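You operate a simulated robot arm through the tools that you are given. There is no shell and no other tool. Be economical: measure what you need, move in short steps, check, and stop when the job is done.

You are at the controls of a simulated two-armed robot. One attempt, no reset.

TASK
Wipe up the spill on the top of the blue table with the blue towel and put it back.

It is judged by the outcome, as a careful person would: the job done as asked, and still so three seconds after it is handed in. It fails if anything else is knocked over, pushed out of place, dropped, spilled or broken. Flat cloth is picked up by pressing the open fingertips on it (5 to 10 N) and closing them slowly along it; thin cloth reads only 2 to 8 mm in the jaws.

THE ROBOT
Two 6-joint arms with two-finger parallel grippers on one trunk, on a base that drives. Base frame: it is fixed to the floor where the robot stands at the start and does not move with it; the origin is under the middle of the robot, x ahead of it, y to its left, z up; the surface under the hand at the start is at about z = 0.74. Readings come in m, rad, newtons and seconds.
The left shoulder is at the start at [-0.096, 0.177, 0.781], the right one opposite. With the tool pointing down near the work surface each hand reaches from about 0.1 to 0.72 m from the robot's upright axis, wherever it stands, measured 20 degrees to its own side. Payload 1.57 kg a hand.
The tool frame of a hand sits at the grasp point between the pads (the TCP): z along the fingers, y along the line on which they close. The tips reach 0.03 m beyond it. The gripper opens to 0.08 m. The fingers are 0.017 m wide and 0.012 m thick; the gripper's body (0.04 by 0.082 m) begins 0.08 m behind the TCP.
Orientation is told as [roll, pitch, yaw] about the base's x, y, z axes, in that order, counted from this pose: with the fingers straight down and closing along the base's y, the tool's x points along the base's -x, its y along +y and its z along -z.

THE INTERFACE
- The arms move only by the tool arm_command. It takes "left_plan", "right_plan" or both (then of equal length, played together; a hand with none holds still); each is one flat list of numbers, 7 for each row, row after row: the turn, a rotation vector about the tool's x, y, z in rad, then the shift along the tool's x, y, z in m, then the finger opening in m, from 0 to 0.08. In form: [ax, ay, az, tx, ty, tz, fingers, ax, ay, az, tx, ty, tz, fingers, ...]. A call has 1 to 8 rows; each row is the pose to reach, as a shift and turn from the pose commanded when the call began, along the tool's axes at that moment. Each row takes 0.2 s and may step no farther than 0.05 m and 0.15 rad from the row before; otherwise, or with a gripper value out of range, the whole call is refused. A pose out of reach is approached as far as the arm can. The call stops where the force on the tool passes 40 N (or 10 N more than at its start, if that is more) or the arm is blocked; 0.2 s more then pass. Each finger travels about 0.072 m/s and halts on what it meets, pressing with about 39 N; the grip force reading is that of the motor and also rises with nothing between the fingers. The clock runs only during rows and for 0.2 s after the last one: add rows that repeat a pose to give the fingers time. The reply holds the time, the measured pose of the TCP, the force on the tool along the base axes, the opening and the grip force, in the units named above and with some noise, with the torque about the TCP (base axes, N m) and any sound that the robot's microphone picked up.
- Cameras (640 x 400 px; columns grow to the right, rows downward): "scene" is now at [0.0281, -0.0293, 1.4955]; the picture's right is [-0.40, -0.92, 0.00], its down [-0.74, 0.32, -0.60] and it looks along [0.55, -0.24, -0.80] (base axes); focal length 287 px, centre (320, 200). "left" rides on the left gripper at [0.072, 0.007, -0.122] in its tool frame; the picture's right is [-0.09, 1.00, 0.00], its down [-0.84, -0.08, -0.54] and it looks along [-0.54, -0.05, 0.84] (tool axes); focal length 238 px, centre (320, 200). "right" rides on the right gripper at [0.072, -0.007, -0.122] in its tool frame; the picture's right is [0.09, 1.00, 0.00], its down [-0.84, 0.08, -0.54] and it looks along [-0.54, 0.05, 0.84] (tool axes); focal length 238 px, centre (320, 200). There is no depth. A picture from a camera that has moved, and an enlarged one, comes with that camera's place and axes in the base frame and with its lens.
- capture(camera): a new picture of that camera. It takes no simulated time.
- slide_trunk(by): slides the trunk up (or, below 0, down) by that many m; the arms and the scene camera ride with it, the base frame stays. It gives what a move gives, with no picture.
- base_move(legs): drives the robot by 1 to 6 legs, each [ahead, left, turn to the left] in m, m and rad, along the robot's own axes; the way and the turn of a leg run together, so that a leg with both is an arc; at most 1.5 m and 3.142 rad a leg. The arms and the cameras ride along, it lands a little off, and it stops where it bumps. It gives what a move gives.
- head_to(pan, tilt): turns the head with the scene camera to pan (to the left, within 2.496 rad either way) and tilt (down, from -0.506 to 1.204), counted from straight ahead of the robot. It gives what a move gives.
- close_up(camera, box): a new picture of the part [left, top, right, bottom] of that camera's present view, enlarged. It takes no simulated time.
- job_done(): hands the job in; it is judged then, once.

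Work in short steps. Places have to be worked out from the pictures, the camera data and where the tool is seen: move nearer, look again, correct. Check each grasp and each placing, and mend what went wrong. You have 120 turns and 100 pictures in all, those below and enlarged ones among them. Open the grippers and draw the arms clear of the work before you hand the job in, unless the task says otherwise; then end with one line.

The tools are called after "Request:" as name(argument=value, ...) on one line, values as JSON. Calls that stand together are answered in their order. arm_command: Moves the arms, as the interface text tells. Its arguments: {"type":"object","properties":{"left_plan":{"type":"array"},"right_plan":{"type":"array"}},"required":[]} The other tools are called the same way: slide_trunk (by) slides the trunk up or down; base_move (legs) drives the base; head_to (pan, tilt) turns the head that bears the scene camera; capture (camera) takes a picture; close_up (camera, box) takes an enlarged picture of a part of a camera's view; job_done () hands the job in.

At the start:

```text
time_s: 0.0
left_ee_pos: [0.5604, 0.0922, 0.9744]
left_tool_rot: [0.0, -0.001, 0.0]
left_force: [-0.1, 0.4, -0.3]
left_moment: [0.0, -0.04, -0.01]
left_width: 0.08
left_grip_force: 0.1
right_ee_pos: [0.3998, -0.3302, 1.0298]
right_tool_rot: [-0.001, 0.001, -0.002]
right_force: [-0.2, 0.2, 1.0]
right_moment: [-0.01, 0.01, 0.04]
right_width: 0.08
right_grip_force: 0.0
trunk travel left (down, up): [-0.225, 0.103]
robot x, y, heading: [0.0006, 0.0012, -0.003]
head pan, tilt: [-0.408, 0.934]
```

scene: 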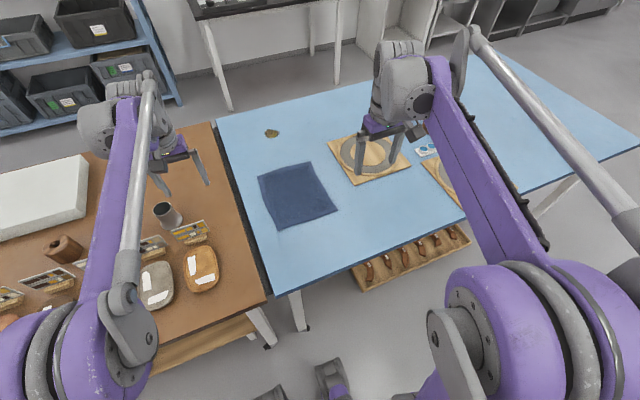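
right: 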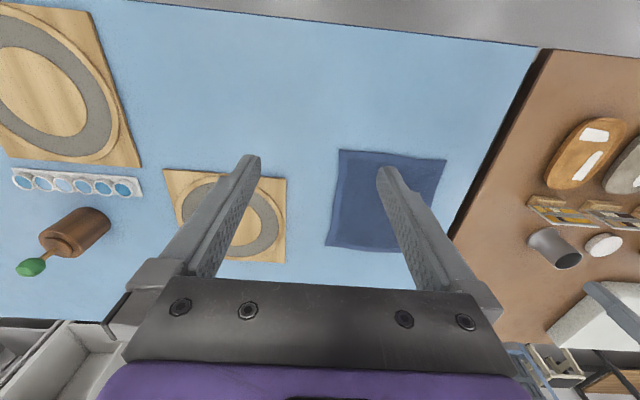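
left: 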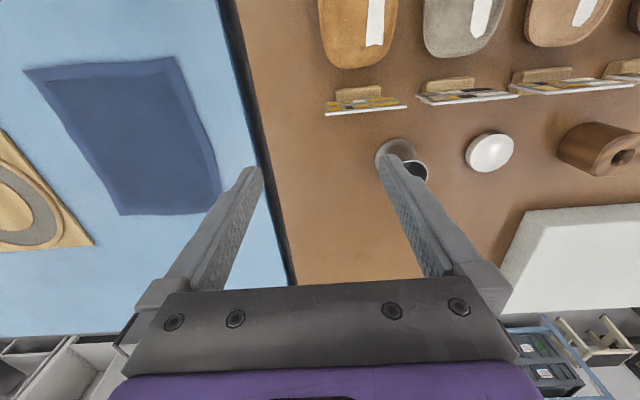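

The spill looks like the small yellow-green spot near (0.93, -0.21), and the towel is near (0.60, -0.19). I'll enlarge the scene view to check both.

Request:
close_up(camera="scene", box=[210, 90, 370, 240])

Request:
close_up(camera="scene", box=[240, 220, 500, 400])

```text
2.67 times, centred on (290, 165) of scene
camera zoom: at [0.0281, -0.0293, 1.4955], right [-0.4, -0.92, 0.0], down [-0.74, 0.32, -0.6], along [0.55, -0.24, -0.8], focal length 765 px, centre (400, 293)
```

zoom: 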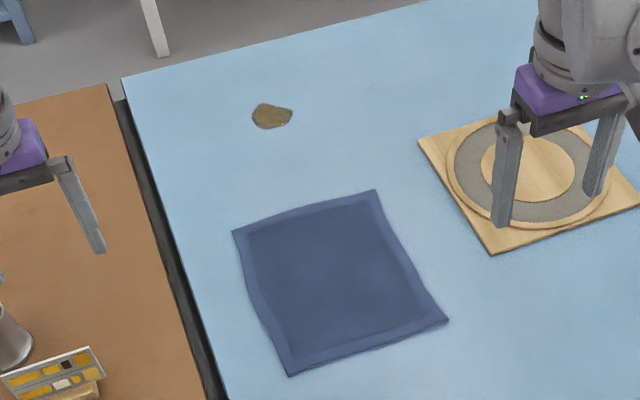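

```text
2.22 times, centred on (370, 310) of scene
camera zoom: at [0.0281, -0.0293, 1.4955], right [-0.4, -0.92, 0.0], down [-0.74, 0.32, -0.6], along [0.55, -0.24, -0.8], focal length 638 px, centre (209, -44)
```

zoom: 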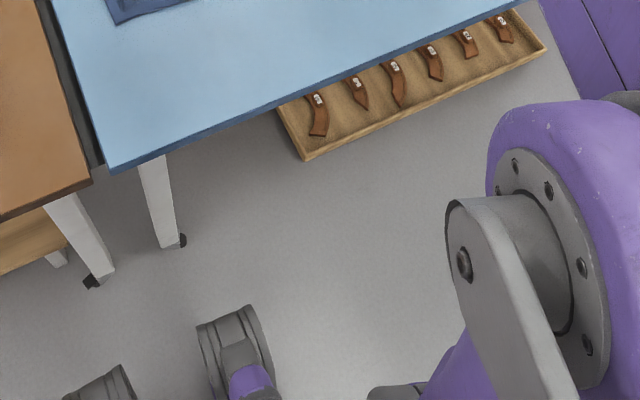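

Towel measures about x 0.49–0.73, y −0.295…−0.094. The spill at (0.93, −0.21) is beyond reach from here, so I'll look around the tables to see where the base can drive.

Request:
head_to(pan=-0.7, tilt=0.5)

Request:
capture(camera="scene")

Request:
head_to(pan=-0.6, tilt=1.2)

Request:
capture(camera="scene")

```text
time_s: 0.9
left_ee_pos: [0.5602, 0.0911, 0.9732]
left_tool_rot: [0.001, 0.002, 0.0]
left_force: [-0.4, 0.3, 0.4]
left_moment: [0.01, 0.01, -0.01]
left_width: 0.08
left_grip_force: 0.1
right_ee_pos: [0.3985, -0.3307, 1.0294]
right_tool_rot: [0.002, 0.001, -0.001]
right_force: [0.1, 0.2, 0.6]
right_moment: [0.0, 0.01, 0.02]
right_width: 0.08
right_grip_force: 0.1
trunk travel left (down, up): [-0.225, 0.103]
robot x, y, heading: [0.0006, 0.0023, 0.001]
head pan, tilt: [-0.7, 0.499]
```

```text
94 pictures are left
camera scene: at [0.0302, -0.0586, 1.5317], right [-0.64, -0.77, 0.0], down [-0.37, 0.31, -0.88], along [0.67, -0.56, -0.48], focal length 287 px, centre (320, 200)
```

scene: 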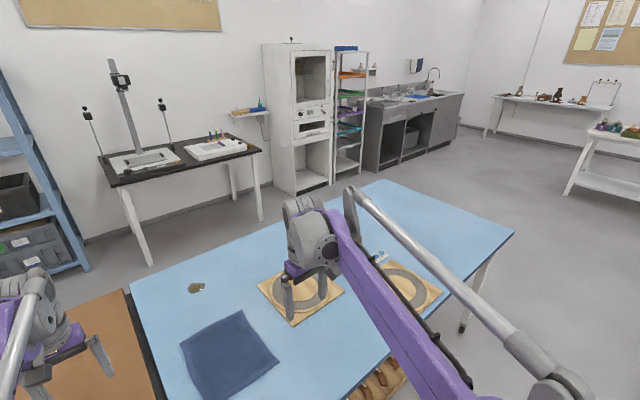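

```text
time_s: 2.0
left_ee_pos: [0.5611, 0.0906, 0.9738]
left_tool_rot: [-0.002, 0.0, -0.002]
left_force: [-0.1, 0.4, -0.7]
left_moment: [-0.02, -0.01, -0.03]
left_width: 0.0798
left_grip_force: 0.1
right_ee_pos: [0.4002, -0.3303, 1.0296]
right_tool_rot: [0.0, 0.0, 0.0]
right_force: [0.2, -0.3, 0.4]
right_moment: [0.01, -0.01, 0.0]
right_width: 0.0798
right_grip_force: 0.2
trunk travel left (down, up): [-0.225, 0.103]
robot x, y, heading: [0.0004, -0.0025, 0.004]
head pan, tilt: [-0.6, 1.201]
```

```text
93 pictures are left
camera scene: at [0.0067, -0.0316, 1.4781], right [-0.57, -0.82, 0.0], down [-0.77, 0.53, -0.36], along [0.3, -0.21, -0.93], focal length 287 px, centre (320, 200)
```

scene: 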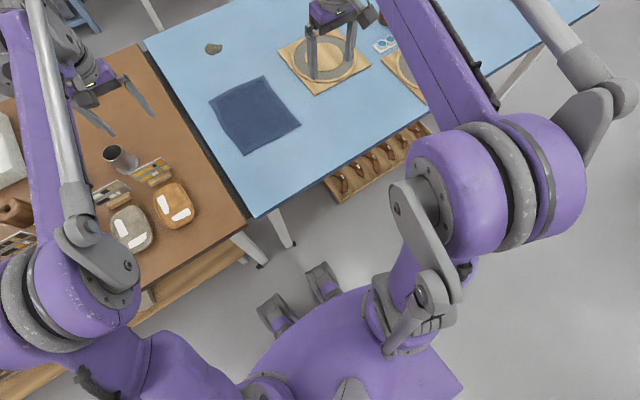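

The table spans x 0.31–1.11, y −0.01…−1.49. A small forward drive (clear of the table legs at x≈0.36) plus a tilted tool should bring the spill within the right arm's reach; I'll drive 0.09 m ahead.

Request:
base_move(legs=[[0.09, 0, 0]])

Request:
capture(camera="scene")

```text
time_s: 3.1
left_ee_pos: [0.6324, 0.0915, 0.9736]
left_tool_rot: [0.001, -0.002, 0.002]
left_force: [0.4, 0.2, 0.7]
left_moment: [0.02, -0.05, -0.02]
left_width: 0.0802
left_grip_force: 0.0
right_ee_pos: [0.473, -0.3314, 1.0289]
right_tool_rot: [0.0, -0.002, 0.003]
right_force: [-0.9, -0.5, -1.1]
right_moment: [-0.01, -0.06, 0.0]
right_width: 0.08
right_grip_force: 0.1
trunk travel left (down, up): [-0.225, 0.103]
robot x, y, heading: [0.0701, 0.0001, 0.001]
head pan, tilt: [-0.6, 1.201]
stopped in leg 1: the robot was blocked; the commanded pose is now the measured one
```

```text
92 pictures are left
camera scene: at [0.077, -0.0323, 1.4781], right [-0.56, -0.83, 0.0], down [-0.77, 0.53, -0.36], along [0.3, -0.2, -0.93], focal length 287 px, centre (320, 200)
```

scene: 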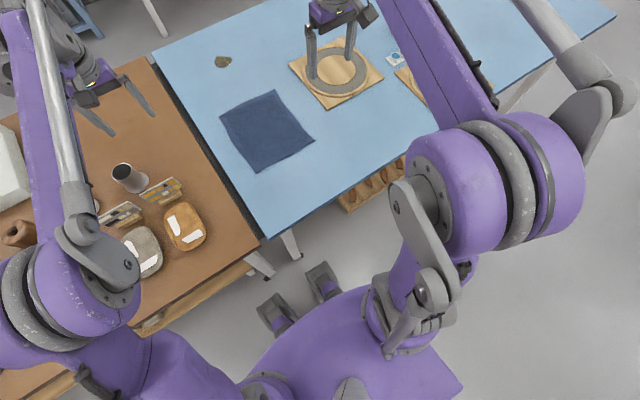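

The base stopped against a leg at x=0.07. Turning the robot left swings the right shoulder forward, which buys reach without a steep tool tilt; back off slightly and turn 0.5 rad.

Request:
base_move(legs=[[-0.05, 0, 0], [0, 0, 0.5]])

Request:
head_to(pan=-0.9, tilt=0.95)

Request:
capture(camera="scene")

```text
time_s: 5.5
left_ee_pos: [0.4673, 0.3534, 0.9727]
left_tool_rot: [0.0, 0.0, 0.508]
left_force: [-0.6, -0.4, 0.3]
left_moment: [0.02, -0.08, 0.04]
left_width: 0.0799
left_grip_force: 0.1
right_ee_pos: [0.5315, -0.0933, 1.029]
right_tool_rot: [0.001, 0.001, 0.507]
right_force: [0.1, 0.0, 0.9]
right_moment: [0.02, -0.01, 0.02]
right_width: 0.0801
right_grip_force: 0.0
trunk travel left (down, up): [-0.225, 0.103]
robot x, y, heading: [0.0209, -0.0006, 0.506]
head pan, tilt: [-0.6, 1.201]
```

```text
time_s: 6.3
left_ee_pos: [0.4668, 0.3526, 0.9726]
left_tool_rot: [-0.001, 0.003, 0.507]
left_force: [1.0, -0.3, -0.5]
left_moment: [0.0, 0.05, 0.02]
left_width: 0.0801
left_grip_force: 0.0
right_ee_pos: [0.5312, -0.0941, 1.0287]
right_tool_rot: [0.0, -0.001, 0.508]
right_force: [0.1, 0.2, 0.7]
right_moment: [0.01, -0.02, 0.01]
right_width: 0.0799
right_grip_force: 0.1
trunk travel left (down, up): [-0.225, 0.103]
robot x, y, heading: [0.0213, -0.002, 0.51]
head pan, tilt: [-0.901, 0.949]
```

```text
91 pictures are left
camera scene: at [0.0534, -0.0476, 1.4942], right [-0.38, -0.92, 0.0], down [-0.75, 0.31, -0.58], along [0.54, -0.22, -0.81], focal length 287 px, centre (320, 200)
```

scene: 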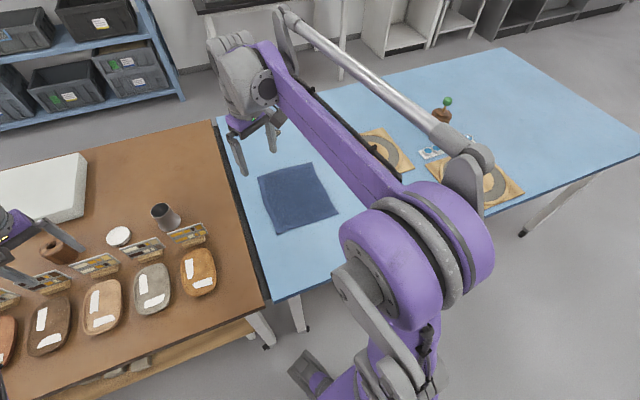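

No trouble turning. I'll turn another 0.3 rad and ease in world +x.

Request:
base_move(legs=[[0, 0, 0.3], [0.048, -0.05, 0]])

```text
time_s: 8.6
left_ee_pos: [0.3942, 0.4662, 0.9746]
left_tool_rot: [-0.001, 0.001, 0.803]
left_force: [0.1, -0.2, -0.5]
left_moment: [-0.03, -0.01, -0.02]
left_width: 0.08
left_grip_force: 0.0
right_ee_pos: [0.5865, 0.0572, 1.0296]
right_tool_rot: [-0.002, -0.002, 0.803]
right_force: [0.1, 0.1, 0.2]
right_moment: [0.02, -0.05, 0.02]
right_width: 0.0801
right_grip_force: 0.2
trunk travel left (down, up): [-0.225, 0.103]
robot x, y, heading: [0.0725, -0.0008, 0.809]
head pan, tilt: [-0.901, 0.949]
stopped in leg 2: the robot was blocked; the commanded pose is now the measured one
```

Right shoulder is now about 0.80 m from the spill, which is close to tool-down reach. I'll bring the right hand over the towel, turning its yaw back to 0.

Request:
arm_command(right_plan=[0, 0, 0.134, 0.024, -0.035, 0.013, 0.08, 0, 0, 0.268, 0.048, -0.07, 0.027, 0.08, 0, 0, 0.401, 0.0725, -0.105, 0.04, 0.08, 0, 0, 0.535, 0.097, -0.14, 0.053, 0.08, 0, 0, 0.669, 0.121, -0.175, 0.067, 0.08, 0, 0, 0.803, 0.145, -0.21, 0.08, 0.08])

Request:
capture(camera="right")

Request:
capture(camera="scene")

```text
time_s: 10.0
left_ee_pos: [0.3969, 0.4642, 0.9749]
left_tool_rot: [0.002, 0.0, 0.803]
left_force: [0.2, -0.3, 0.4]
left_moment: [0.04, 0.0, 0.01]
left_width: 0.08
left_grip_force: 0.0
right_ee_pos: [0.6371, -0.1946, 0.95]
right_tool_rot: [0.001, 0.0, -0.003]
right_force: [0.3, -0.2, 0.1]
right_moment: [0.03, 0.05, 0.01]
right_width: 0.0799
right_grip_force: 0.1
trunk travel left (down, up): [-0.225, 0.103]
robot x, y, heading: [0.0723, -0.004, 0.806]
head pan, tilt: [-0.901, 0.949]
```

```text
90 pictures are left
camera right: at [0.5648, -0.2013, 1.073], right [-0.09, 1.0, 0.0], down [0.84, 0.08, 0.54], along [0.54, 0.05, -0.84], focal length 238 px, centre (320, 200)
```

right: 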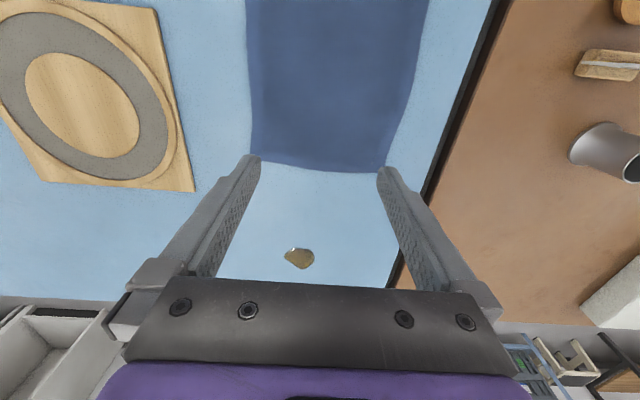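

```text
89 pictures are left
camera scene: at [0.1179, -0.0384, 1.4942], right [-0.1, -1.0, 0.0], down [-0.81, 0.08, -0.58], along [0.58, -0.06, -0.81], focal length 287 px, centre (320, 200)
```

scene: 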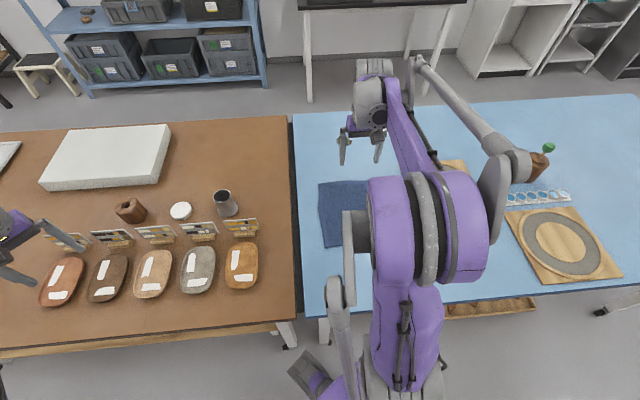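

Spill confirmed at about (0.92, −0.21), and the towel's far edge at x≈0.715. I'll test the reach over the spill in the air before grabbing the towel.

Request:
arm_command(right_plan=[0, 0, 0, -0.04, -0.002, 0.01, 0.08, 0, 0, 0, -0.08, -0.004, 0.02, 0.08, 0, 0, 0, -0.12, -0.006, 0.03, 0.08, 0, 0, 0, -0.16, -0.008, 0.04, 0.08, 0, 0, 0, -0.2, -0.01, 0.06, 0.08, 0, 0, 0, -0.24, -0.012, 0.08, 0.08, 0, 0, 0, -0.28, -0.014, 0.1, 0.08, 0, 0, 0, -0.313, -0.015, 0.12, 0.08])

Request:
capture(camera="right")

```text
time_s: 11.8
left_ee_pos: [0.3961, 0.4661, 0.9738]
left_tool_rot: [0.003, -0.001, 0.803]
left_force: [0.0, 0.7, -0.1]
left_moment: [-0.01, 0.03, 0.0]
left_width: 0.0797
left_grip_force: 0.1
right_ee_pos: [0.8989, -0.2056, 0.8286]
right_tool_rot: [-0.001, 0.0, 0.0]
right_force: [0.8, -0.2, -0.3]
right_moment: [0.01, 0.02, -0.01]
right_width: 0.08
right_grip_force: 0.1
right hand out of reach, approached as far as the arm can: row 7, 8
trunk travel left (down, up): [-0.225, 0.103]
robot x, y, heading: [0.0693, 0.0004, 0.797]
head pan, tilt: [-0.901, 0.949]
```

```text
88 pictures are left
camera right: at [0.8267, -0.2132, 0.9511], right [-0.09, 1.0, 0.0], down [0.84, 0.08, 0.54], along [0.54, 0.05, -0.84], focal length 238 px, centre (320, 200)
```

right: 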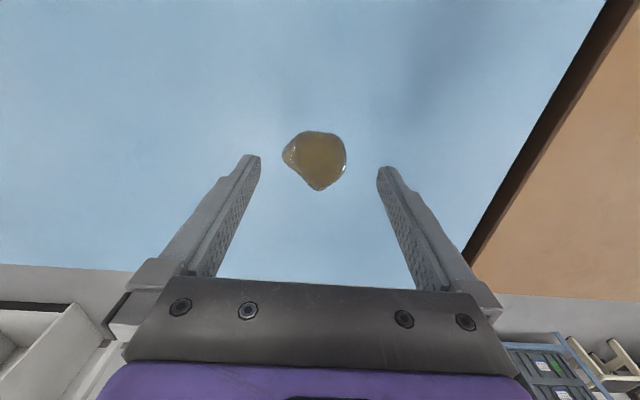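

Vertical reach ends at x≈0.90; the spill spans x 0.89–0.95, y −0.24…−0.18. I'll try a 0.45 rad outward tilt while still high.

Request:
arm_command(right_plan=[0, -0.15, 0, -0.01, 0, 0, 0.08, 0, -0.3, 0, -0.03, 0, 0.0, 0.08, 0, -0.45, 0, -0.06, 0, 0.02, 0.08, 0, -0.45, 0, -0.06, 0, 0.02, 0.08])

```text
time_s: 12.8
left_ee_pos: [0.3949, 0.4654, 0.9736]
left_tool_rot: [-0.001, 0.001, 0.803]
left_force: [-0.4, 0.1, 0.1]
left_moment: [0.01, -0.01, 0.0]
left_width: 0.0802
left_grip_force: 0.1
right_ee_pos: [0.9566, -0.2064, 0.8085]
right_tool_rot: [0.0, -0.452, -0.001]
right_force: [0.1, -0.3, 0.9]
right_moment: [0.03, -0.03, 0.03]
right_width: 0.08
right_grip_force: 0.0
trunk travel left (down, up): [-0.225, 0.103]
robot x, y, heading: [0.0758, -0.005, 0.8]
head pan, tilt: [-0.901, 0.949]
```

Reach is good with tilt 0.45. Now I return over the towel, vertical, at (0.68, −0.19) with a 0.035 opening.

Request:
arm_command(right_plan=[0, 0.065, 0, 0.036, 0.002, -0.016, 0.07, 0, 0.129, 0, 0.072, 0.005, -0.033, 0.06, 0, 0.194, 0, 0.108, 0.007, -0.049, 0.05, 0, 0.258, 0, 0.145, 0.009, -0.065, 0.04, 0, 0.323, 0, 0.181, 0.011, -0.081, 0.035, 0, 0.387, 0, 0.217, 0.014, -0.098, 0.035, 0, 0.452, 0, 0.253, 0.016, -0.114, 0.035, 0, 0.452, 0, 0.253, 0.016, -0.114, 0.035])

Request:
capture(camera="right")

```text
time_s: 14.6
left_ee_pos: [0.3964, 0.4667, 0.9724]
left_tool_rot: [0.0, 0.001, 0.803]
left_force: [0.2, 0.2, -0.1]
left_moment: [0.0, 0.0, 0.04]
left_width: 0.08
left_grip_force: 0.1
right_ee_pos: [0.6791, -0.192, 0.8041]
right_tool_rot: [-0.001, 0.001, 0.0]
right_force: [0.1, 0.2, -0.9]
right_moment: [0.01, 0.01, -0.03]
right_width: 0.0351
right_grip_force: 0.0
trunk travel left (down, up): [-0.225, 0.103]
robot x, y, heading: [0.07, -0.0011, 0.801]
head pan, tilt: [-0.901, 0.949]
```

```text
87 pictures are left
camera right: at [0.6074, -0.199, 0.9267], right [-0.09, 1.0, 0.0], down [0.84, 0.08, 0.54], along [0.54, 0.05, -0.84], focal length 238 px, centre (320, 200)
```

right: 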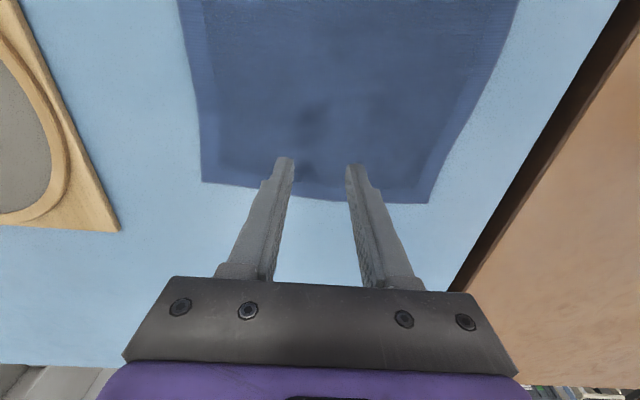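

Positioned over the towel, ~4 cm inside its far edge. I descend to near contact.

Request:
arm_command(right_plan=[0, 0, 0, 0, 0, 0.012, 0.035, 0, 0, 0, 0, 0, 0.022, 0.035, 0, 0, 0, 0, 0, 0.028, 0.035, 0, 0, 0, 0, 0, 0.03, 0.035, 0, 0, 0, 0, 0, 0.032, 0.035])

```text
time_s: 15.8
left_ee_pos: [0.3933, 0.4661, 0.974]
left_tool_rot: [-0.002, -0.002, 0.803]
left_force: [0.0, 0.3, 0.8]
left_moment: [0.02, -0.01, -0.02]
left_width: 0.08
left_grip_force: 0.1
right_ee_pos: [0.6788, -0.1897, 0.7725]
right_tool_rot: [0.0, -0.006, 0.0]
right_force: [8.0, -3.7, 37.9]
right_moment: [-0.12, -0.25, -0.02]
right_width: 0.0348
right_grip_force: 0.1
trunk travel left (down, up): [-0.225, 0.103]
robot x, y, heading: [0.0739, -0.0024, 0.801]
head pan, tilt: [-0.901, 0.949]
```

Contact force is 38 N, too much; I'll back off 2 mm.

Request:
arm_command(right_plan=[0, 0, 0, 0, 0, -0.002, 0.035])

```text
time_s: 16.2
left_ee_pos: [0.3949, 0.4654, 0.9738]
left_tool_rot: [0.001, -0.003, 0.804]
left_force: [0.7, 0.6, -0.1]
left_moment: [-0.01, -0.01, -0.01]
left_width: 0.0799
left_grip_force: 0.0
right_ee_pos: [0.6778, -0.1898, 0.7722]
right_tool_rot: [0.0, 0.0, 0.001]
right_force: [3.4, -4.1, 22.8]
right_moment: [-0.13, -0.09, 0.02]
right_width: 0.035
right_grip_force: 0.1
trunk travel left (down, up): [-0.225, 0.103]
robot x, y, heading: [0.0735, -0.0026, 0.803]
head pan, tilt: [-0.901, 0.949]
```

About 7.5 N per mm; raise 1.9 mm more for ~8 N, then close slowly.

Request:
arm_command(right_plan=[0, 0, 0, 0, 0, -0.0019, 0.035, 0, 0, 0, 0, 0, -0.0019, 0.031, 0, 0, 0, 0, 0, -0.0019, 0.026, 0, 0, 0, 0, 0, -0.0019, 0.021, 0, 0, 0, 0, 0, -0.0019, 0.016, 0, 0, 0, 0, 0, -0.0019, 0.011, 0, 0, 0, 0, 0, -0.0019, 0.006, 0, 0, 0, 0, 0, -0.0019, 0.0])

Request:
capture(camera="right")

```text
time_s: 18.0
left_ee_pos: [0.3943, 0.4659, 0.9732]
left_tool_rot: [0.0, 0.0, 0.804]
left_force: [1.0, -0.8, -0.2]
left_moment: [0.01, 0.0, -0.03]
left_width: 0.08
left_grip_force: 0.1
right_ee_pos: [0.6795, -0.1881, 0.7736]
right_tool_rot: [0.0, 0.0, 0.001]
right_force: [0.1, -1.2, 8.2]
right_moment: [-0.09, 0.02, 0.01]
right_width: 0.0048
right_grip_force: 25.6
trunk travel left (down, up): [-0.225, 0.103]
robot x, y, heading: [0.0735, -0.0019, 0.802]
head pan, tilt: [-0.901, 0.949]
```

```text
86 pictures are left
camera right: at [0.6063, -0.1964, 0.8967], right [-0.09, 1.0, 0.0], down [0.84, 0.08, 0.54], along [0.54, 0.05, -0.84], focal length 238 px, centre (320, 200)
```

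right: 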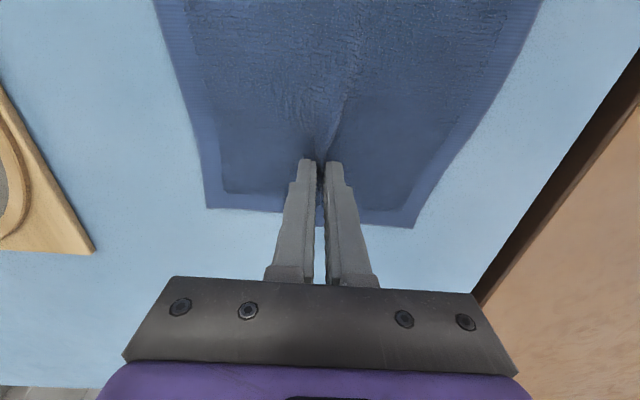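

Pinched, 4.8 mm in the jaws. Lift 1.2 cm and drag the towel forward toward the spill while tilting.

Request:
arm_command(right_plan=[0, 0, 0, 0, 0, -0.012, 0.0, 0, -0.05, 0, -0.03, -0.002, -0.014, 0.0, 0, -0.12, 0, -0.06, -0.005, -0.014, 0.0, 0, -0.2, 0, -0.09, -0.008, -0.014, 0.0, 0, -0.28, 0, -0.12, -0.011, -0.014, 0.0, 0, -0.36, 0, -0.15, -0.014, -0.014, 0.0, 0, -0.42, 0, -0.18, -0.016, -0.014, 0.0, 0, -0.45, 0, -0.2, -0.018, -0.014, 0.0])

Request:
capture(camera="right")

Request:
capture(camera="scene")

```text
time_s: 19.8
left_ee_pos: [0.3966, 0.4659, 0.9727]
left_tool_rot: [0.0, 0.001, 0.802]
left_force: [0.6, -0.3, -0.8]
left_moment: [0.01, 0.01, -0.02]
left_width: 0.0802
left_grip_force: 0.0
right_ee_pos: [0.8799, -0.2084, 0.7881]
right_tool_rot: [0.001, -0.449, 0.001]
right_force: [0.5, -0.1, 0.9]
right_moment: [0.04, 0.01, -0.02]
right_width: 0.0043
right_grip_force: 24.3
trunk travel left (down, up): [-0.225, 0.103]
robot x, y, heading: [0.0747, -0.003, 0.8]
head pan, tilt: [-0.901, 0.949]
```

```text
85 pictures are left
camera right: at [0.7622, -0.2157, 0.8666], right [-0.08, 1.0, -0.04], down [0.52, 0.08, 0.85], along [0.85, 0.05, -0.52], focal length 238 px, centre (320, 200)
```

right: 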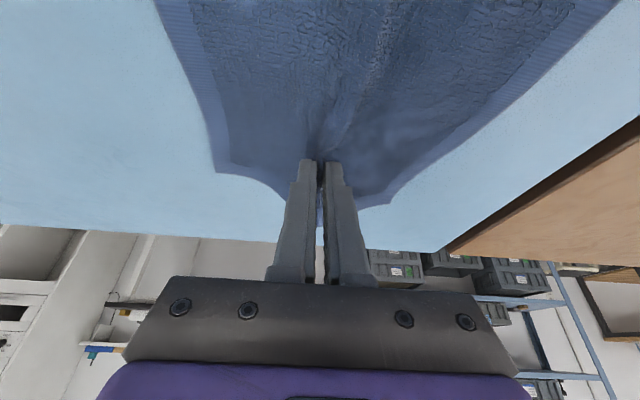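

```text
84 pictures are left
camera scene: at [0.1174, -0.0377, 1.4943], right [-0.1, -1.0, 0.0], down [-0.81, 0.08, -0.58], along [0.58, -0.06, -0.81], focal length 287 px, centre (320, 200)
```

scene: 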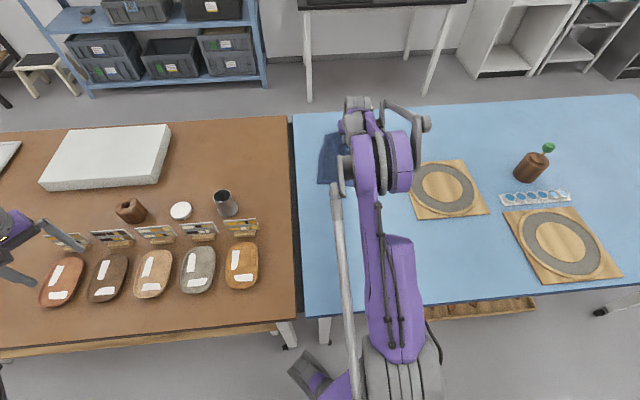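

The spill is now under the towel's flap. Lower to light contact.

Request:
arm_command(right_plan=[0, 0, 0, 0.0035, 0, 0.0072, 0.0, 0, 0, 0, 0.0057, 0, 0.0117, 0.0])

```text
time_s: 20.4
left_ee_pos: [0.396, 0.4664, 0.9735]
left_tool_rot: [-0.001, 0.0, 0.802]
left_force: [-0.1, 1.0, -0.3]
left_moment: [0.01, 0.02, 0.04]
left_width: 0.0799
left_grip_force: 0.1
right_ee_pos: [0.8793, -0.2068, 0.7753]
right_tool_rot: [-0.001, -0.448, -0.001]
right_force: [-0.7, -0.3, 4.4]
right_moment: [-0.04, 0.04, 0.01]
right_width: 0.0043
right_grip_force: 24.7
trunk travel left (down, up): [-0.225, 0.103]
robot x, y, heading: [0.0749, -0.002, 0.809]
head pan, tilt: [-0.901, 0.949]
```

Contact at 4.4 N. I press slightly more and wipe a zig-zag over the spill area.

Request:
arm_command(right_plan=[0, 0, 0, -0.0358, 0, 0.0179, 0, 0, 0, 0, -0.0673, 0, 0.0331, 0, 0, 0, 0, -0.0673, -0.035, 0.0331, 0, 0, 0, 0, -0.0358, -0.035, 0.0179, 0, 0, 0, 0, 0.0002, -0.035, 0.0005, 0, 0, 0, 0, 0.0002, 0, 0.0005, 0, 0, 0, 0, 0.0002, 0.035, 0.0005, 0, 0, 0, 0, -0.0358, 0.035, 0.0179, 0])

Request:
capture(camera="right")

```text
time_s: 22.2
left_ee_pos: [0.3943, 0.4655, 0.9734]
left_tool_rot: [0.0, -0.001, 0.802]
left_force: [0.2, 0.5, -0.4]
left_moment: [0.01, -0.01, -0.05]
left_width: 0.08
left_grip_force: 0.0
right_ee_pos: [0.9196, -0.1719, 0.7732]
right_tool_rot: [-0.001, -0.449, 0.0]
right_force: [0.0, 0.5, 5.7]
right_moment: [-0.03, -0.01, -0.03]
right_width: 0.0042
right_grip_force: 25.3
trunk travel left (down, up): [-0.225, 0.103]
robot x, y, heading: [0.0703, -0.0058, 0.807]
head pan, tilt: [-0.901, 0.949]
```

```text
83 pictures are left
camera right: at [0.8012, -0.1792, 0.8528], right [-0.08, 1.0, -0.04], down [0.52, 0.08, 0.85], along [0.85, 0.05, -0.52], focal length 238 px, centre (320, 200)
```

right: 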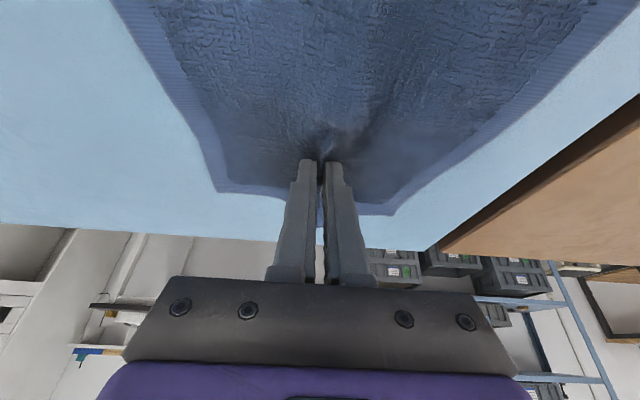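

Second pass over intermediate lines.

Request:
arm_command(right_plan=[0, 0, 0, -0.0315, 0, 0.0152, 0, 0, 0, 0, -0.0315, -0.018, 0.0152, 0, 0, 0, 0, 0, -0.018, 0, 0, 0, 0, 0, 0.036, -0.018, -0.0174, 0, 0, 0, 0, 0.036, -0.053, -0.0174, 0, 0, 0, 0, 0, -0.053, 0, 0, 0, 0, 0, -0.0315, -0.053, 0.0152, 0, 0, 0, 0, -0.0315, -0.07, 0.0152, 0])

```text
time_s: 24.0
left_ee_pos: [0.3958, 0.4655, 0.9732]
left_tool_rot: [0.001, -0.001, 0.803]
left_force: [-0.9, 0.0, -0.6]
left_moment: [-0.01, 0.02, 0.01]
left_width: 0.0801
left_grip_force: 0.0
right_ee_pos: [0.9532, -0.2432, 0.7738]
right_tool_rot: [0.001, -0.451, -0.001]
right_force: [-0.9, 1.6, 5.5]
right_moment: [0.04, 0.01, 0.03]
right_width: 0.0042
right_grip_force: 24.6
trunk travel left (down, up): [-0.225, 0.103]
robot x, y, heading: [0.0752, -0.0032, 0.805]
head pan, tilt: [-0.901, 0.949]
```

Two passes done. Now lift the towel up and back, untilting, to see whether the spill is gone.

Request:
arm_command(right_plan=[0, 0.056, 0, 0.005, 0.006, -0.033, 0, 0, 0.113, 0, 0.01, 0.0125, -0.066, 0, 0, 0.169, 0, 0.015, 0.019, -0.099, 0, 0, 0.225, 0, 0.02, 0.025, -0.131, 0, 0, 0.281, 0, 0.0245, 0.031, -0.164, 0, 0, 0.337, 0, 0.0295, 0.0375, -0.197, 0, 0, 0.394, 0, 0.0344, 0.044, -0.23, 0, 0, 0.45, 0, 0.0393, 0.05, -0.263, 0])

Request:
capture(camera="right")

Request:
capture(camera="scene")

```text
time_s: 25.8
left_ee_pos: [0.3958, 0.4656, 0.9724]
left_tool_rot: [-0.002, 0.0, 0.803]
left_force: [0.1, -0.1, -0.9]
left_moment: [0.01, 0.01, 0.02]
left_width: 0.08
left_grip_force: 0.1
right_ee_pos: [0.8038, -0.1921, 0.9951]
right_tool_rot: [0.0, 0.003, 0.0]
right_force: [0.0, 0.2, 0.3]
right_moment: [0.02, -0.05, 0.0]
right_width: 0.004
right_grip_force: 25.2
trunk travel left (down, up): [-0.225, 0.103]
robot x, y, heading: [0.0744, -0.0001, 0.801]
head pan, tilt: [-0.901, 0.949]
```

```text
82 pictures are left
camera right: at [0.7314, -0.1994, 1.1177], right [-0.09, 1.0, 0.0], down [0.84, 0.08, 0.54], along [0.54, 0.05, -0.84], focal length 238 px, centre (320, 200)
```

right: 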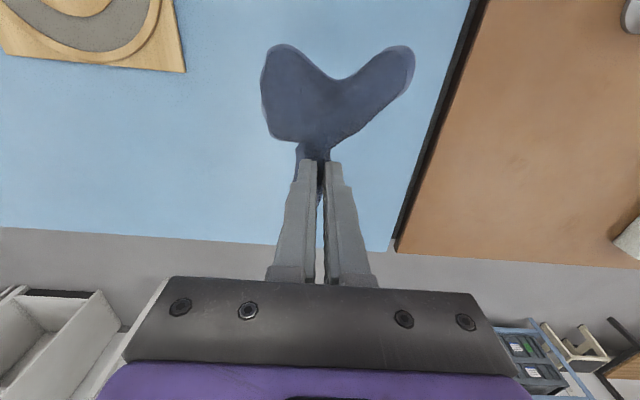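

```text
81 pictures are left
camera scene: at [0.1168, -0.0374, 1.4943], right [-0.1, -1.0, 0.0], down [-0.81, 0.08, -0.58], along [0.58, -0.06, -0.81], focal length 287 px, centre (320, 200)
```

scene: 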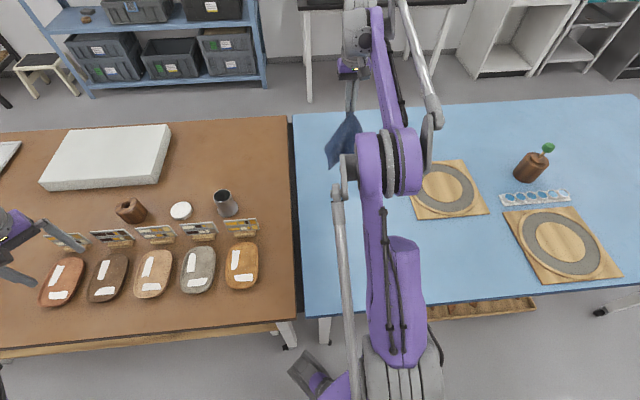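

The towel is hanging from the pinch. Move back to over its original near edge and check the spill area.

Request:
arm_command(right_plan=[0, 0, 0, 0.04, 0, 0, 0, 0, 0, 0, 0.08, 0, 0, 0, 0, 0, 0, 0.12, 0, 0, 0, 0, 0, 0, 0.16, 0, 0, 0, 0, 0, 0, 0.2, 0, 0, 0, 0, 0, 0, 0.24, 0, 0, 0, 0, 0, 0, 0.28, 0, 0, 0, 0, 0, 0, 0.28, 0, 0, 0])

Request:
capture(camera="right")

Request:
capture(camera="scene")

```text
time_s: 27.6
left_ee_pos: [0.397, 0.465, 0.9719]
left_tool_rot: [0.001, 0.001, 0.801]
left_force: [-0.3, -0.2, 0.3]
left_moment: [0.01, -0.02, 0.01]
left_width: 0.08
left_grip_force: 0.1
right_ee_pos: [0.5276, -0.1903, 0.9933]
right_tool_rot: [-0.001, 0.002, -0.001]
right_force: [0.2, -0.4, 0.2]
right_moment: [-0.02, -0.01, 0.01]
right_width: 0.0043
right_grip_force: 24.9
trunk travel left (down, up): [-0.225, 0.103]
robot x, y, heading: [0.072, -0.0017, 0.801]
head pan, tilt: [-0.901, 0.949]
```

```text
80 pictures are left
camera right: at [0.455, -0.1978, 1.1143], right [-0.09, 1.0, 0.0], down [0.84, 0.08, 0.54], along [0.54, 0.05, -0.84], focal length 238 px, centre (320, 200)
```

right: 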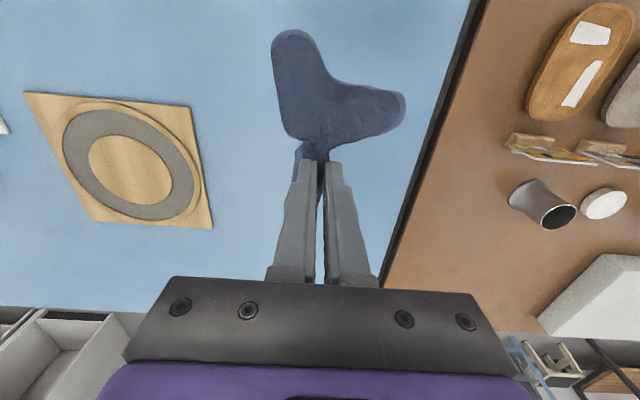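

```text
79 pictures are left
camera scene: at [0.1181, -0.0377, 1.4943], right [-0.1, -1.0, 0.0], down [-0.81, 0.08, -0.58], along [0.58, -0.06, -0.81], focal length 287 px, centre (320, 200)
```

scene: 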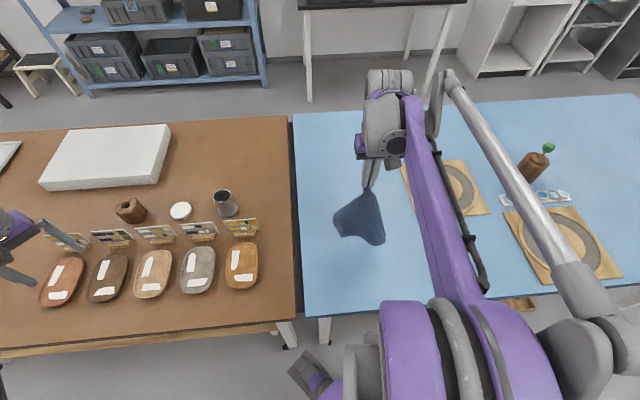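

The spill location should appear at about (344,140) in the scene view; I enlarge to verify.

Request:
close_up(camera="scene", box=[290, 100, 410, 175])

Request:
close_up(camera="scene", box=[310, 160, 410, 260])

```text
5.33 times, centred on (350, 138) of scene
camera zoom: at [0.1181, -0.0377, 1.4943], right [-0.1, -1.0, 0.0], down [-0.81, 0.08, -0.58], along [0.58, -0.06, -0.81], focal length 1530 px, centre (160, 533)
```

zoom: 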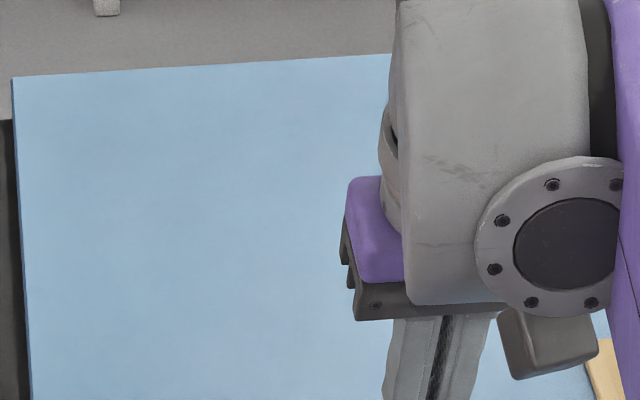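

```text
4.00 times, centred on (360, 210) of scene
camera zoom: at [0.1181, -0.0377, 1.4943], right [-0.1, -1.0, 0.0], down [-0.81, 0.08, -0.58], along [0.58, -0.06, -0.81], focal length 1148 px, centre (160, 160)
```

zoom: 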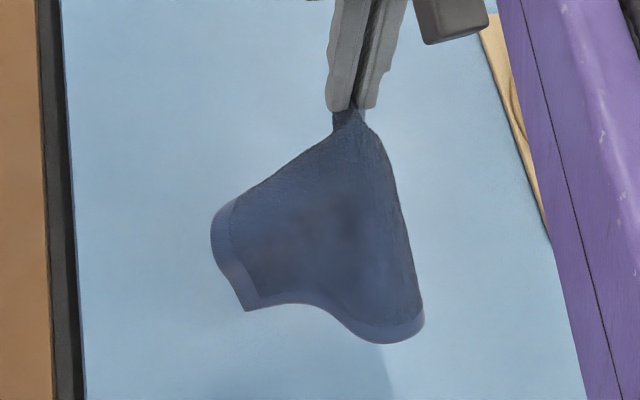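

The spill area is clean. Now lay the towel back with an arc: tail first near x≈0.49, then forward and down to the original pinch spot.

Request:
arm_command(right_plan=[0, 0, 0, 0.035, 0, 0.02, 0, 0, 0, 0, 0.035, 0, 0.05, 0, 0, 0, 0, 0.0, 0, 0.08, 0, 0, 0, 0, -0.038, 0, 0.11, 0, 0, 0, 0, -0.076, 0, 0.14, 0, 0, 0, 0, -0.112, 0, 0.17, 0, 0, 0, 0, -0.138, 0, 0.195, 0, 0, 0, 0, -0.155, 0, 0.214, 0])

Request:
capture(camera="right")

Request:
close_up(camera="scene", box=[290, 130, 430, 270])

```text
time_s: 29.4
left_ee_pos: [0.3972, 0.4655, 0.9724]
left_tool_rot: [0.0, 0.0, 0.803]
left_force: [0.0, -0.5, 0.2]
left_moment: [0.0, 0.03, 0.01]
left_width: 0.08
left_grip_force: 0.1
right_ee_pos: [0.6807, -0.1939, 0.7812]
right_tool_rot: [0.0, 0.001, -0.001]
right_force: [-0.7, -0.4, 2.9]
right_moment: [-0.01, 0.0, 0.02]
right_width: 0.0041
right_grip_force: 25.1
trunk travel left (down, up): [-0.225, 0.103]
robot x, y, heading: [0.0718, -0.0013, 0.802]
head pan, tilt: [-0.901, 0.949]
```

```text
76 pictures are left
camera right: at [0.6079, -0.2009, 0.9031], right [-0.09, 1.0, 0.0], down [0.84, 0.08, 0.54], along [0.54, 0.05, -0.84], focal length 238 px, centre (320, 200)
```

right: 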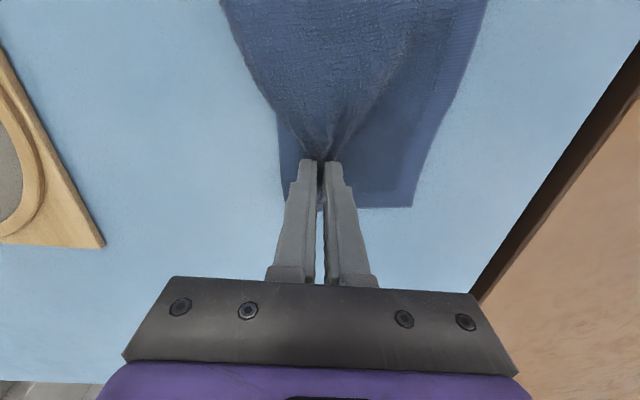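

```text
2.86 times, centred on (360, 200) of scene
camera zoom: at [0.1174, -0.0377, 1.4943], right [-0.1, -1.0, 0.0], down [-0.81, 0.08, -0.58], along [0.58, -0.06, -0.81], focal length 820 px, centre (206, 200)
```

zoom: 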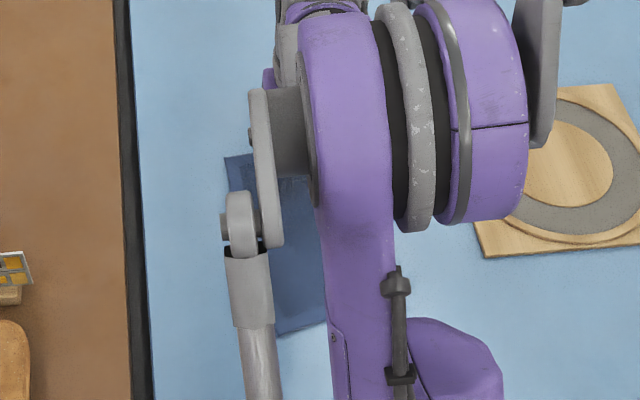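

Mostly laid out, with the right side somewhat folded. Release gently and lift to inspect.

Request:
arm_command(right_plan=[0, 0, 0, 0, 0, 0.003, 0.0, 0, 0, 0, 0, 0, 0.003, 0.02, 0, 0, 0, 0, 0, 0.003, 0.035, 0, 0, 0, 0, 0, -0.01, 0.035, 0, 0, 0, 0, 0, -0.05, 0.035, 0, 0, 0, 0, 0, -0.1, 0.05, 0, 0, 0, 0.04, 0, -0.12, 0.06, 0, 0, 0, 0.08, 0, -0.14, 0.06])

Request:
capture(camera="right")

```text
time_s: 31.2
left_ee_pos: [0.3942, 0.4664, 0.9732]
left_tool_rot: [0.0, 0.0, 0.802]
left_force: [-0.3, 0.7, -0.4]
left_moment: [0.01, -0.03, 0.03]
left_width: 0.0801
left_grip_force: 0.0
right_ee_pos: [0.5987, -0.1914, 0.9182]
right_tool_rot: [-0.003, 0.0, 0.0]
right_force: [-0.1, 0.3, 0.5]
right_moment: [-0.03, -0.02, -0.02]
right_width: 0.0602
right_grip_force: 0.1
trunk travel left (down, up): [-0.225, 0.103]
robot x, y, heading: [0.071, -0.0007, 0.803]
head pan, tilt: [-0.901, 0.949]
```

```text
74 pictures are left
camera right: at [0.5271, -0.1988, 1.0411], right [-0.09, 1.0, 0.0], down [0.84, 0.08, 0.54], along [0.54, 0.05, -0.84], focal length 238 px, centre (320, 200)
```

right: 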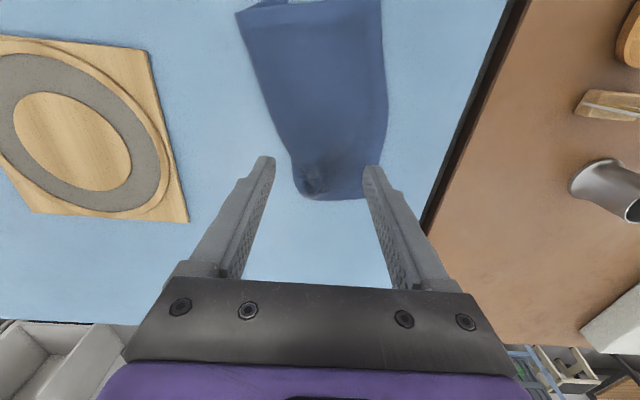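

The right side is folded under. Pull the hand back and up to see the whole towel.

Request:
arm_command(right_plan=[0, 0, 0, 0.04, 0, -0.02, 0.06, 0, 0, 0, 0.08, 0, -0.04, 0.06, 0, 0, 0, 0.12, 0, -0.06, 0.06, 0, 0, 0, 0.16, 0, -0.08, 0.06, 0, 0, 0, 0.2, 0, -0.1, 0.06])

Request:
capture(camera="right")

Request:
capture(camera="scene")

```text
time_s: 32.3
left_ee_pos: [0.3956, 0.4661, 0.9719]
left_tool_rot: [-0.001, 0.0, 0.804]
left_force: [-1.5, 0.1, 0.3]
left_moment: [-0.01, 0.0, 0.0]
left_width: 0.0797
left_grip_force: 0.1
right_ee_pos: [0.4911, -0.2025, 1.0323]
right_tool_rot: [0.0, 0.001, 0.003]
right_force: [0.3, 0.7, -0.2]
right_moment: [-0.01, 0.01, 0.02]
right_width: 0.0599
right_grip_force: 0.0
trunk travel left (down, up): [-0.225, 0.103]
robot x, y, heading: [0.0729, -0.0018, 0.8]
head pan, tilt: [-0.901, 0.949]
stopped in row 5 (right hand): the arm was blocked; the commanded pose is now the measured one
```

```text
73 pictures are left
camera right: at [0.4186, -0.2109, 1.155], right [-0.1, 1.0, 0.0], down [0.84, 0.08, 0.54], along [0.54, 0.05, -0.84], focal length 238 px, centre (320, 200)
```

right: 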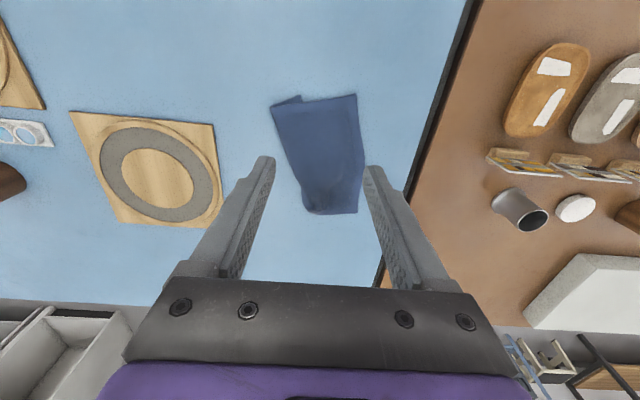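

```text
72 pictures are left
camera scene: at [0.1164, -0.0376, 1.4943], right [-0.1, -1.0, 0.0], down [-0.81, 0.08, -0.58], along [0.58, -0.06, -0.81], focal length 287 px, centre (320, 200)
```

scene: 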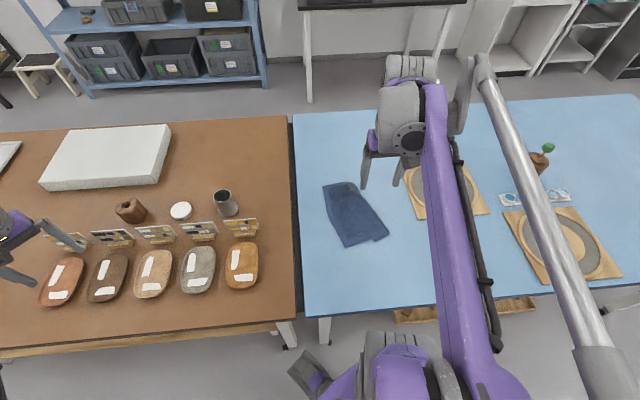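

Request:
close_up(camera="scene", box=[300, 160, 412, 265])

Request:
close_up(camera="right", box=[250, 80, 390, 230])

```text
3.81 times, centred on (356, 212) of scene
camera zoom: at [0.1164, -0.0376, 1.4943], right [-0.1, -1.0, 0.0], down [-0.81, 0.08, -0.58], along [0.58, -0.06, -0.81], focal length 1093 px, centre (183, 152)
```

zoom: 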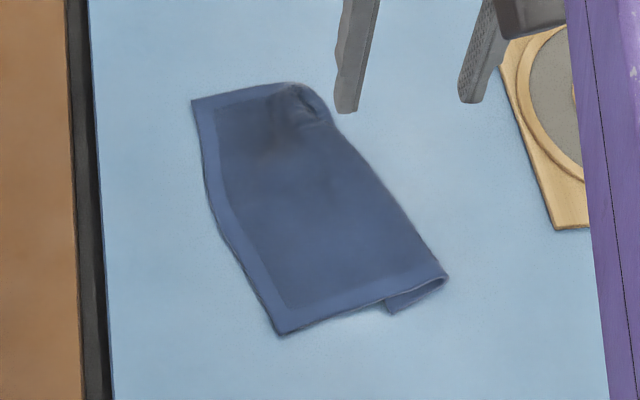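

```text
2.67 times, centred on (320, 155) of right
camera zoom: at [0.4186, -0.2109, 1.155], right [-0.1, 1.0, 0.0], down [0.84, 0.08, 0.54], along [0.54, 0.05, -0.84], focal length 636 px, centre (320, 320)
```

zoom: 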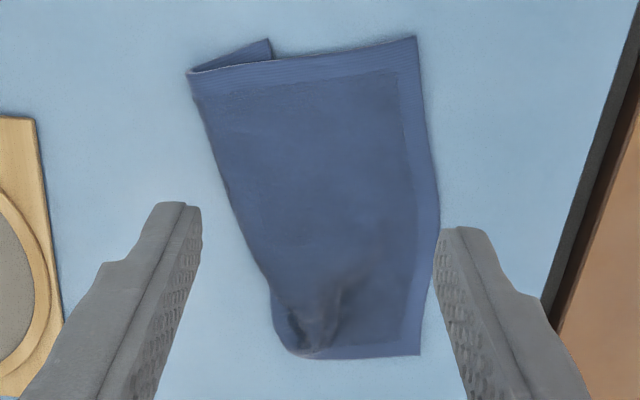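

The spill is gone, but the towel's right strip is folded under. To unfold it I'll pinch the left part, peel it leftward, then drag it back from the right edge. First I turn the gripper so it closes along x.

Request:
arm_command(right_plan=[0, 0, -0.15, -0.011, 0.007, 0.01, 0.06, 0, 0, -0.3, -0.022, 0.014, 0.02, 0.06, 0, 0, -0.45, -0.033, 0.021, 0.03, 0.06, 0, 0, -0.6, -0.044, 0.028, 0.04, 0.05, 0, 0, -0.75, -0.055, 0.035, 0.05, 0.05, 0, 0, -0.9, -0.066, 0.042, 0.06, 0.04, 0, 0, -1.05, -0.077, 0.046, 0.07, 0.035, 0, 0, -1.2, -0.085, 0.05, 0.08, 0.035])

```text
time_s: 34.1
left_ee_pos: [0.3968, 0.4649, 0.9729]
left_tool_rot: [-0.001, -0.001, 0.802]
left_force: [-0.2, -0.3, 0.2]
left_moment: [0.03, -0.02, -0.07]
left_width: 0.0801
left_grip_force: 0.1
right_ee_pos: [0.5755, -0.1532, 0.953]
right_tool_rot: [0.001, 0.001, 1.207]
right_force: [-0.4, -0.4, 0.8]
right_moment: [0.0, -0.02, -0.02]
right_width: 0.0351
right_grip_force: 0.1
trunk travel left (down, up): [-0.225, 0.103]
robot x, y, heading: [0.0725, -0.0005, 0.802]
head pan, tilt: [-0.901, 0.949]
```

Finish the turn to yaw ≈1.6 and descend to just above the towel.

Request:
arm_command(right_plan=[0, 0, -0.1, 0, 0, 0.04, 0.035, 0, 0, -0.2, 0, 0, 0.08, 0.035, 0, 0, -0.3, 0, 0, 0.12, 0.035, 0, 0, -0.4, 0, 0, 0.15, 0.035])

Request:
capture(camera="right")

Request:
close_up(camera="scene", box=[290, 130, 430, 270])

```text
time_s: 35.1
left_ee_pos: [0.3963, 0.4658, 0.9734]
left_tool_rot: [0.001, 0.0, 0.803]
left_force: [-0.5, -0.7, 0.4]
left_moment: [0.04, 0.02, -0.04]
left_width: 0.08
left_grip_force: 0.0
right_ee_pos: [0.5744, -0.1503, 0.8008]
right_tool_rot: [0.001, 0.001, 1.606]
right_force: [0.3, 0.1, 0.3]
right_moment: [0.0, 0.01, 0.0]
right_width: 0.035
right_grip_force: 0.0
trunk travel left (down, up): [-0.225, 0.103]
robot x, y, heading: [0.0737, -0.0011, 0.804]
head pan, tilt: [-0.901, 0.949]
```

```text
69 pictures are left
camera right: at [0.5834, -0.2232, 0.9233], right [-0.99, -0.13, 0.0], down [-0.11, 0.83, 0.54], along [-0.07, 0.54, -0.84], focal length 238 px, centre (320, 200)
```

right: 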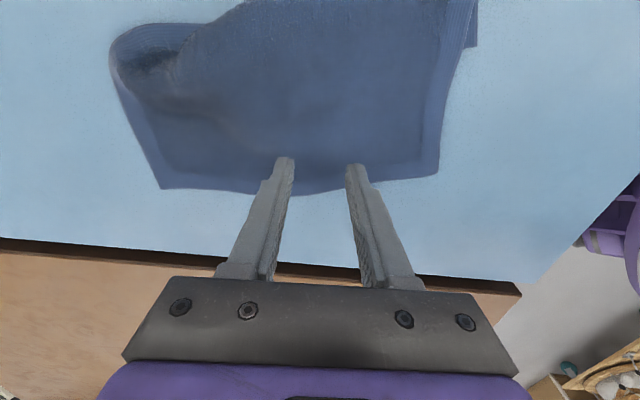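

```text
2.86 times, centred on (360, 200) of scene
camera zoom: at [0.1176, -0.0376, 1.4943], right [-0.1, -1.0, 0.0], down [-0.81, 0.08, -0.58], along [0.58, -0.06, -0.81], focal length 820 px, centre (206, 200)
```

zoom: 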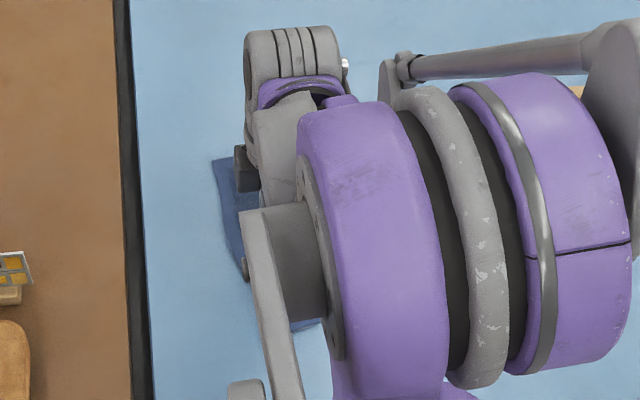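

Good position, 3.4 cm inside the left edge. Descend to light contact.

Request:
arm_command(right_plan=[0, 0, 0, 0, 0, 0.015, 0.035, 0, 0, 0, 0, 0, 0.024, 0.035, 0, 0, 0, 0, 0, 0.0265, 0.035])

```text
time_s: 35.9
left_ee_pos: [0.3971, 0.4656, 0.9723]
left_tool_rot: [-0.001, 0.0, 0.802]
left_force: [0.1, 0.0, -0.2]
left_moment: [-0.01, 0.03, 0.0]
left_width: 0.08
left_grip_force: 0.0
right_ee_pos: [0.574, -0.151, 0.7764]
right_tool_rot: [0.003, 0.001, 1.607]
right_force: [0.1, -0.4, 0.7]
right_moment: [0.01, 0.02, -0.03]
right_width: 0.0349
right_grip_force: 0.0
trunk travel left (down, up): [-0.225, 0.103]
robot x, y, heading: [0.0745, -0.0026, 0.803]
head pan, tilt: [-0.901, 0.949]
```

Request:
arm_command(right_plan=[0, 0, 0, 0, 0, 0.0015, 0.035, 0, 0, 0, 0, 0, 0.0025, 0.035])

```text
time_s: 36.5
left_ee_pos: [0.3952, 0.4663, 0.9724]
left_tool_rot: [-0.001, -0.001, 0.802]
left_force: [-0.1, -0.9, -0.3]
left_moment: [-0.01, -0.02, -0.02]
left_width: 0.08
left_grip_force: 0.1
right_ee_pos: [0.5744, -0.152, 0.7727]
right_tool_rot: [0.002, -0.002, 1.604]
right_force: [0.1, 0.0, 8.0]
right_moment: [-0.03, -0.02, -0.02]
right_width: 0.0351
right_grip_force: 0.1
trunk travel left (down, up): [-0.225, 0.103]
robot x, y, heading: [0.0732, -0.0027, 0.803]
head pan, tilt: [-0.901, 0.949]
```

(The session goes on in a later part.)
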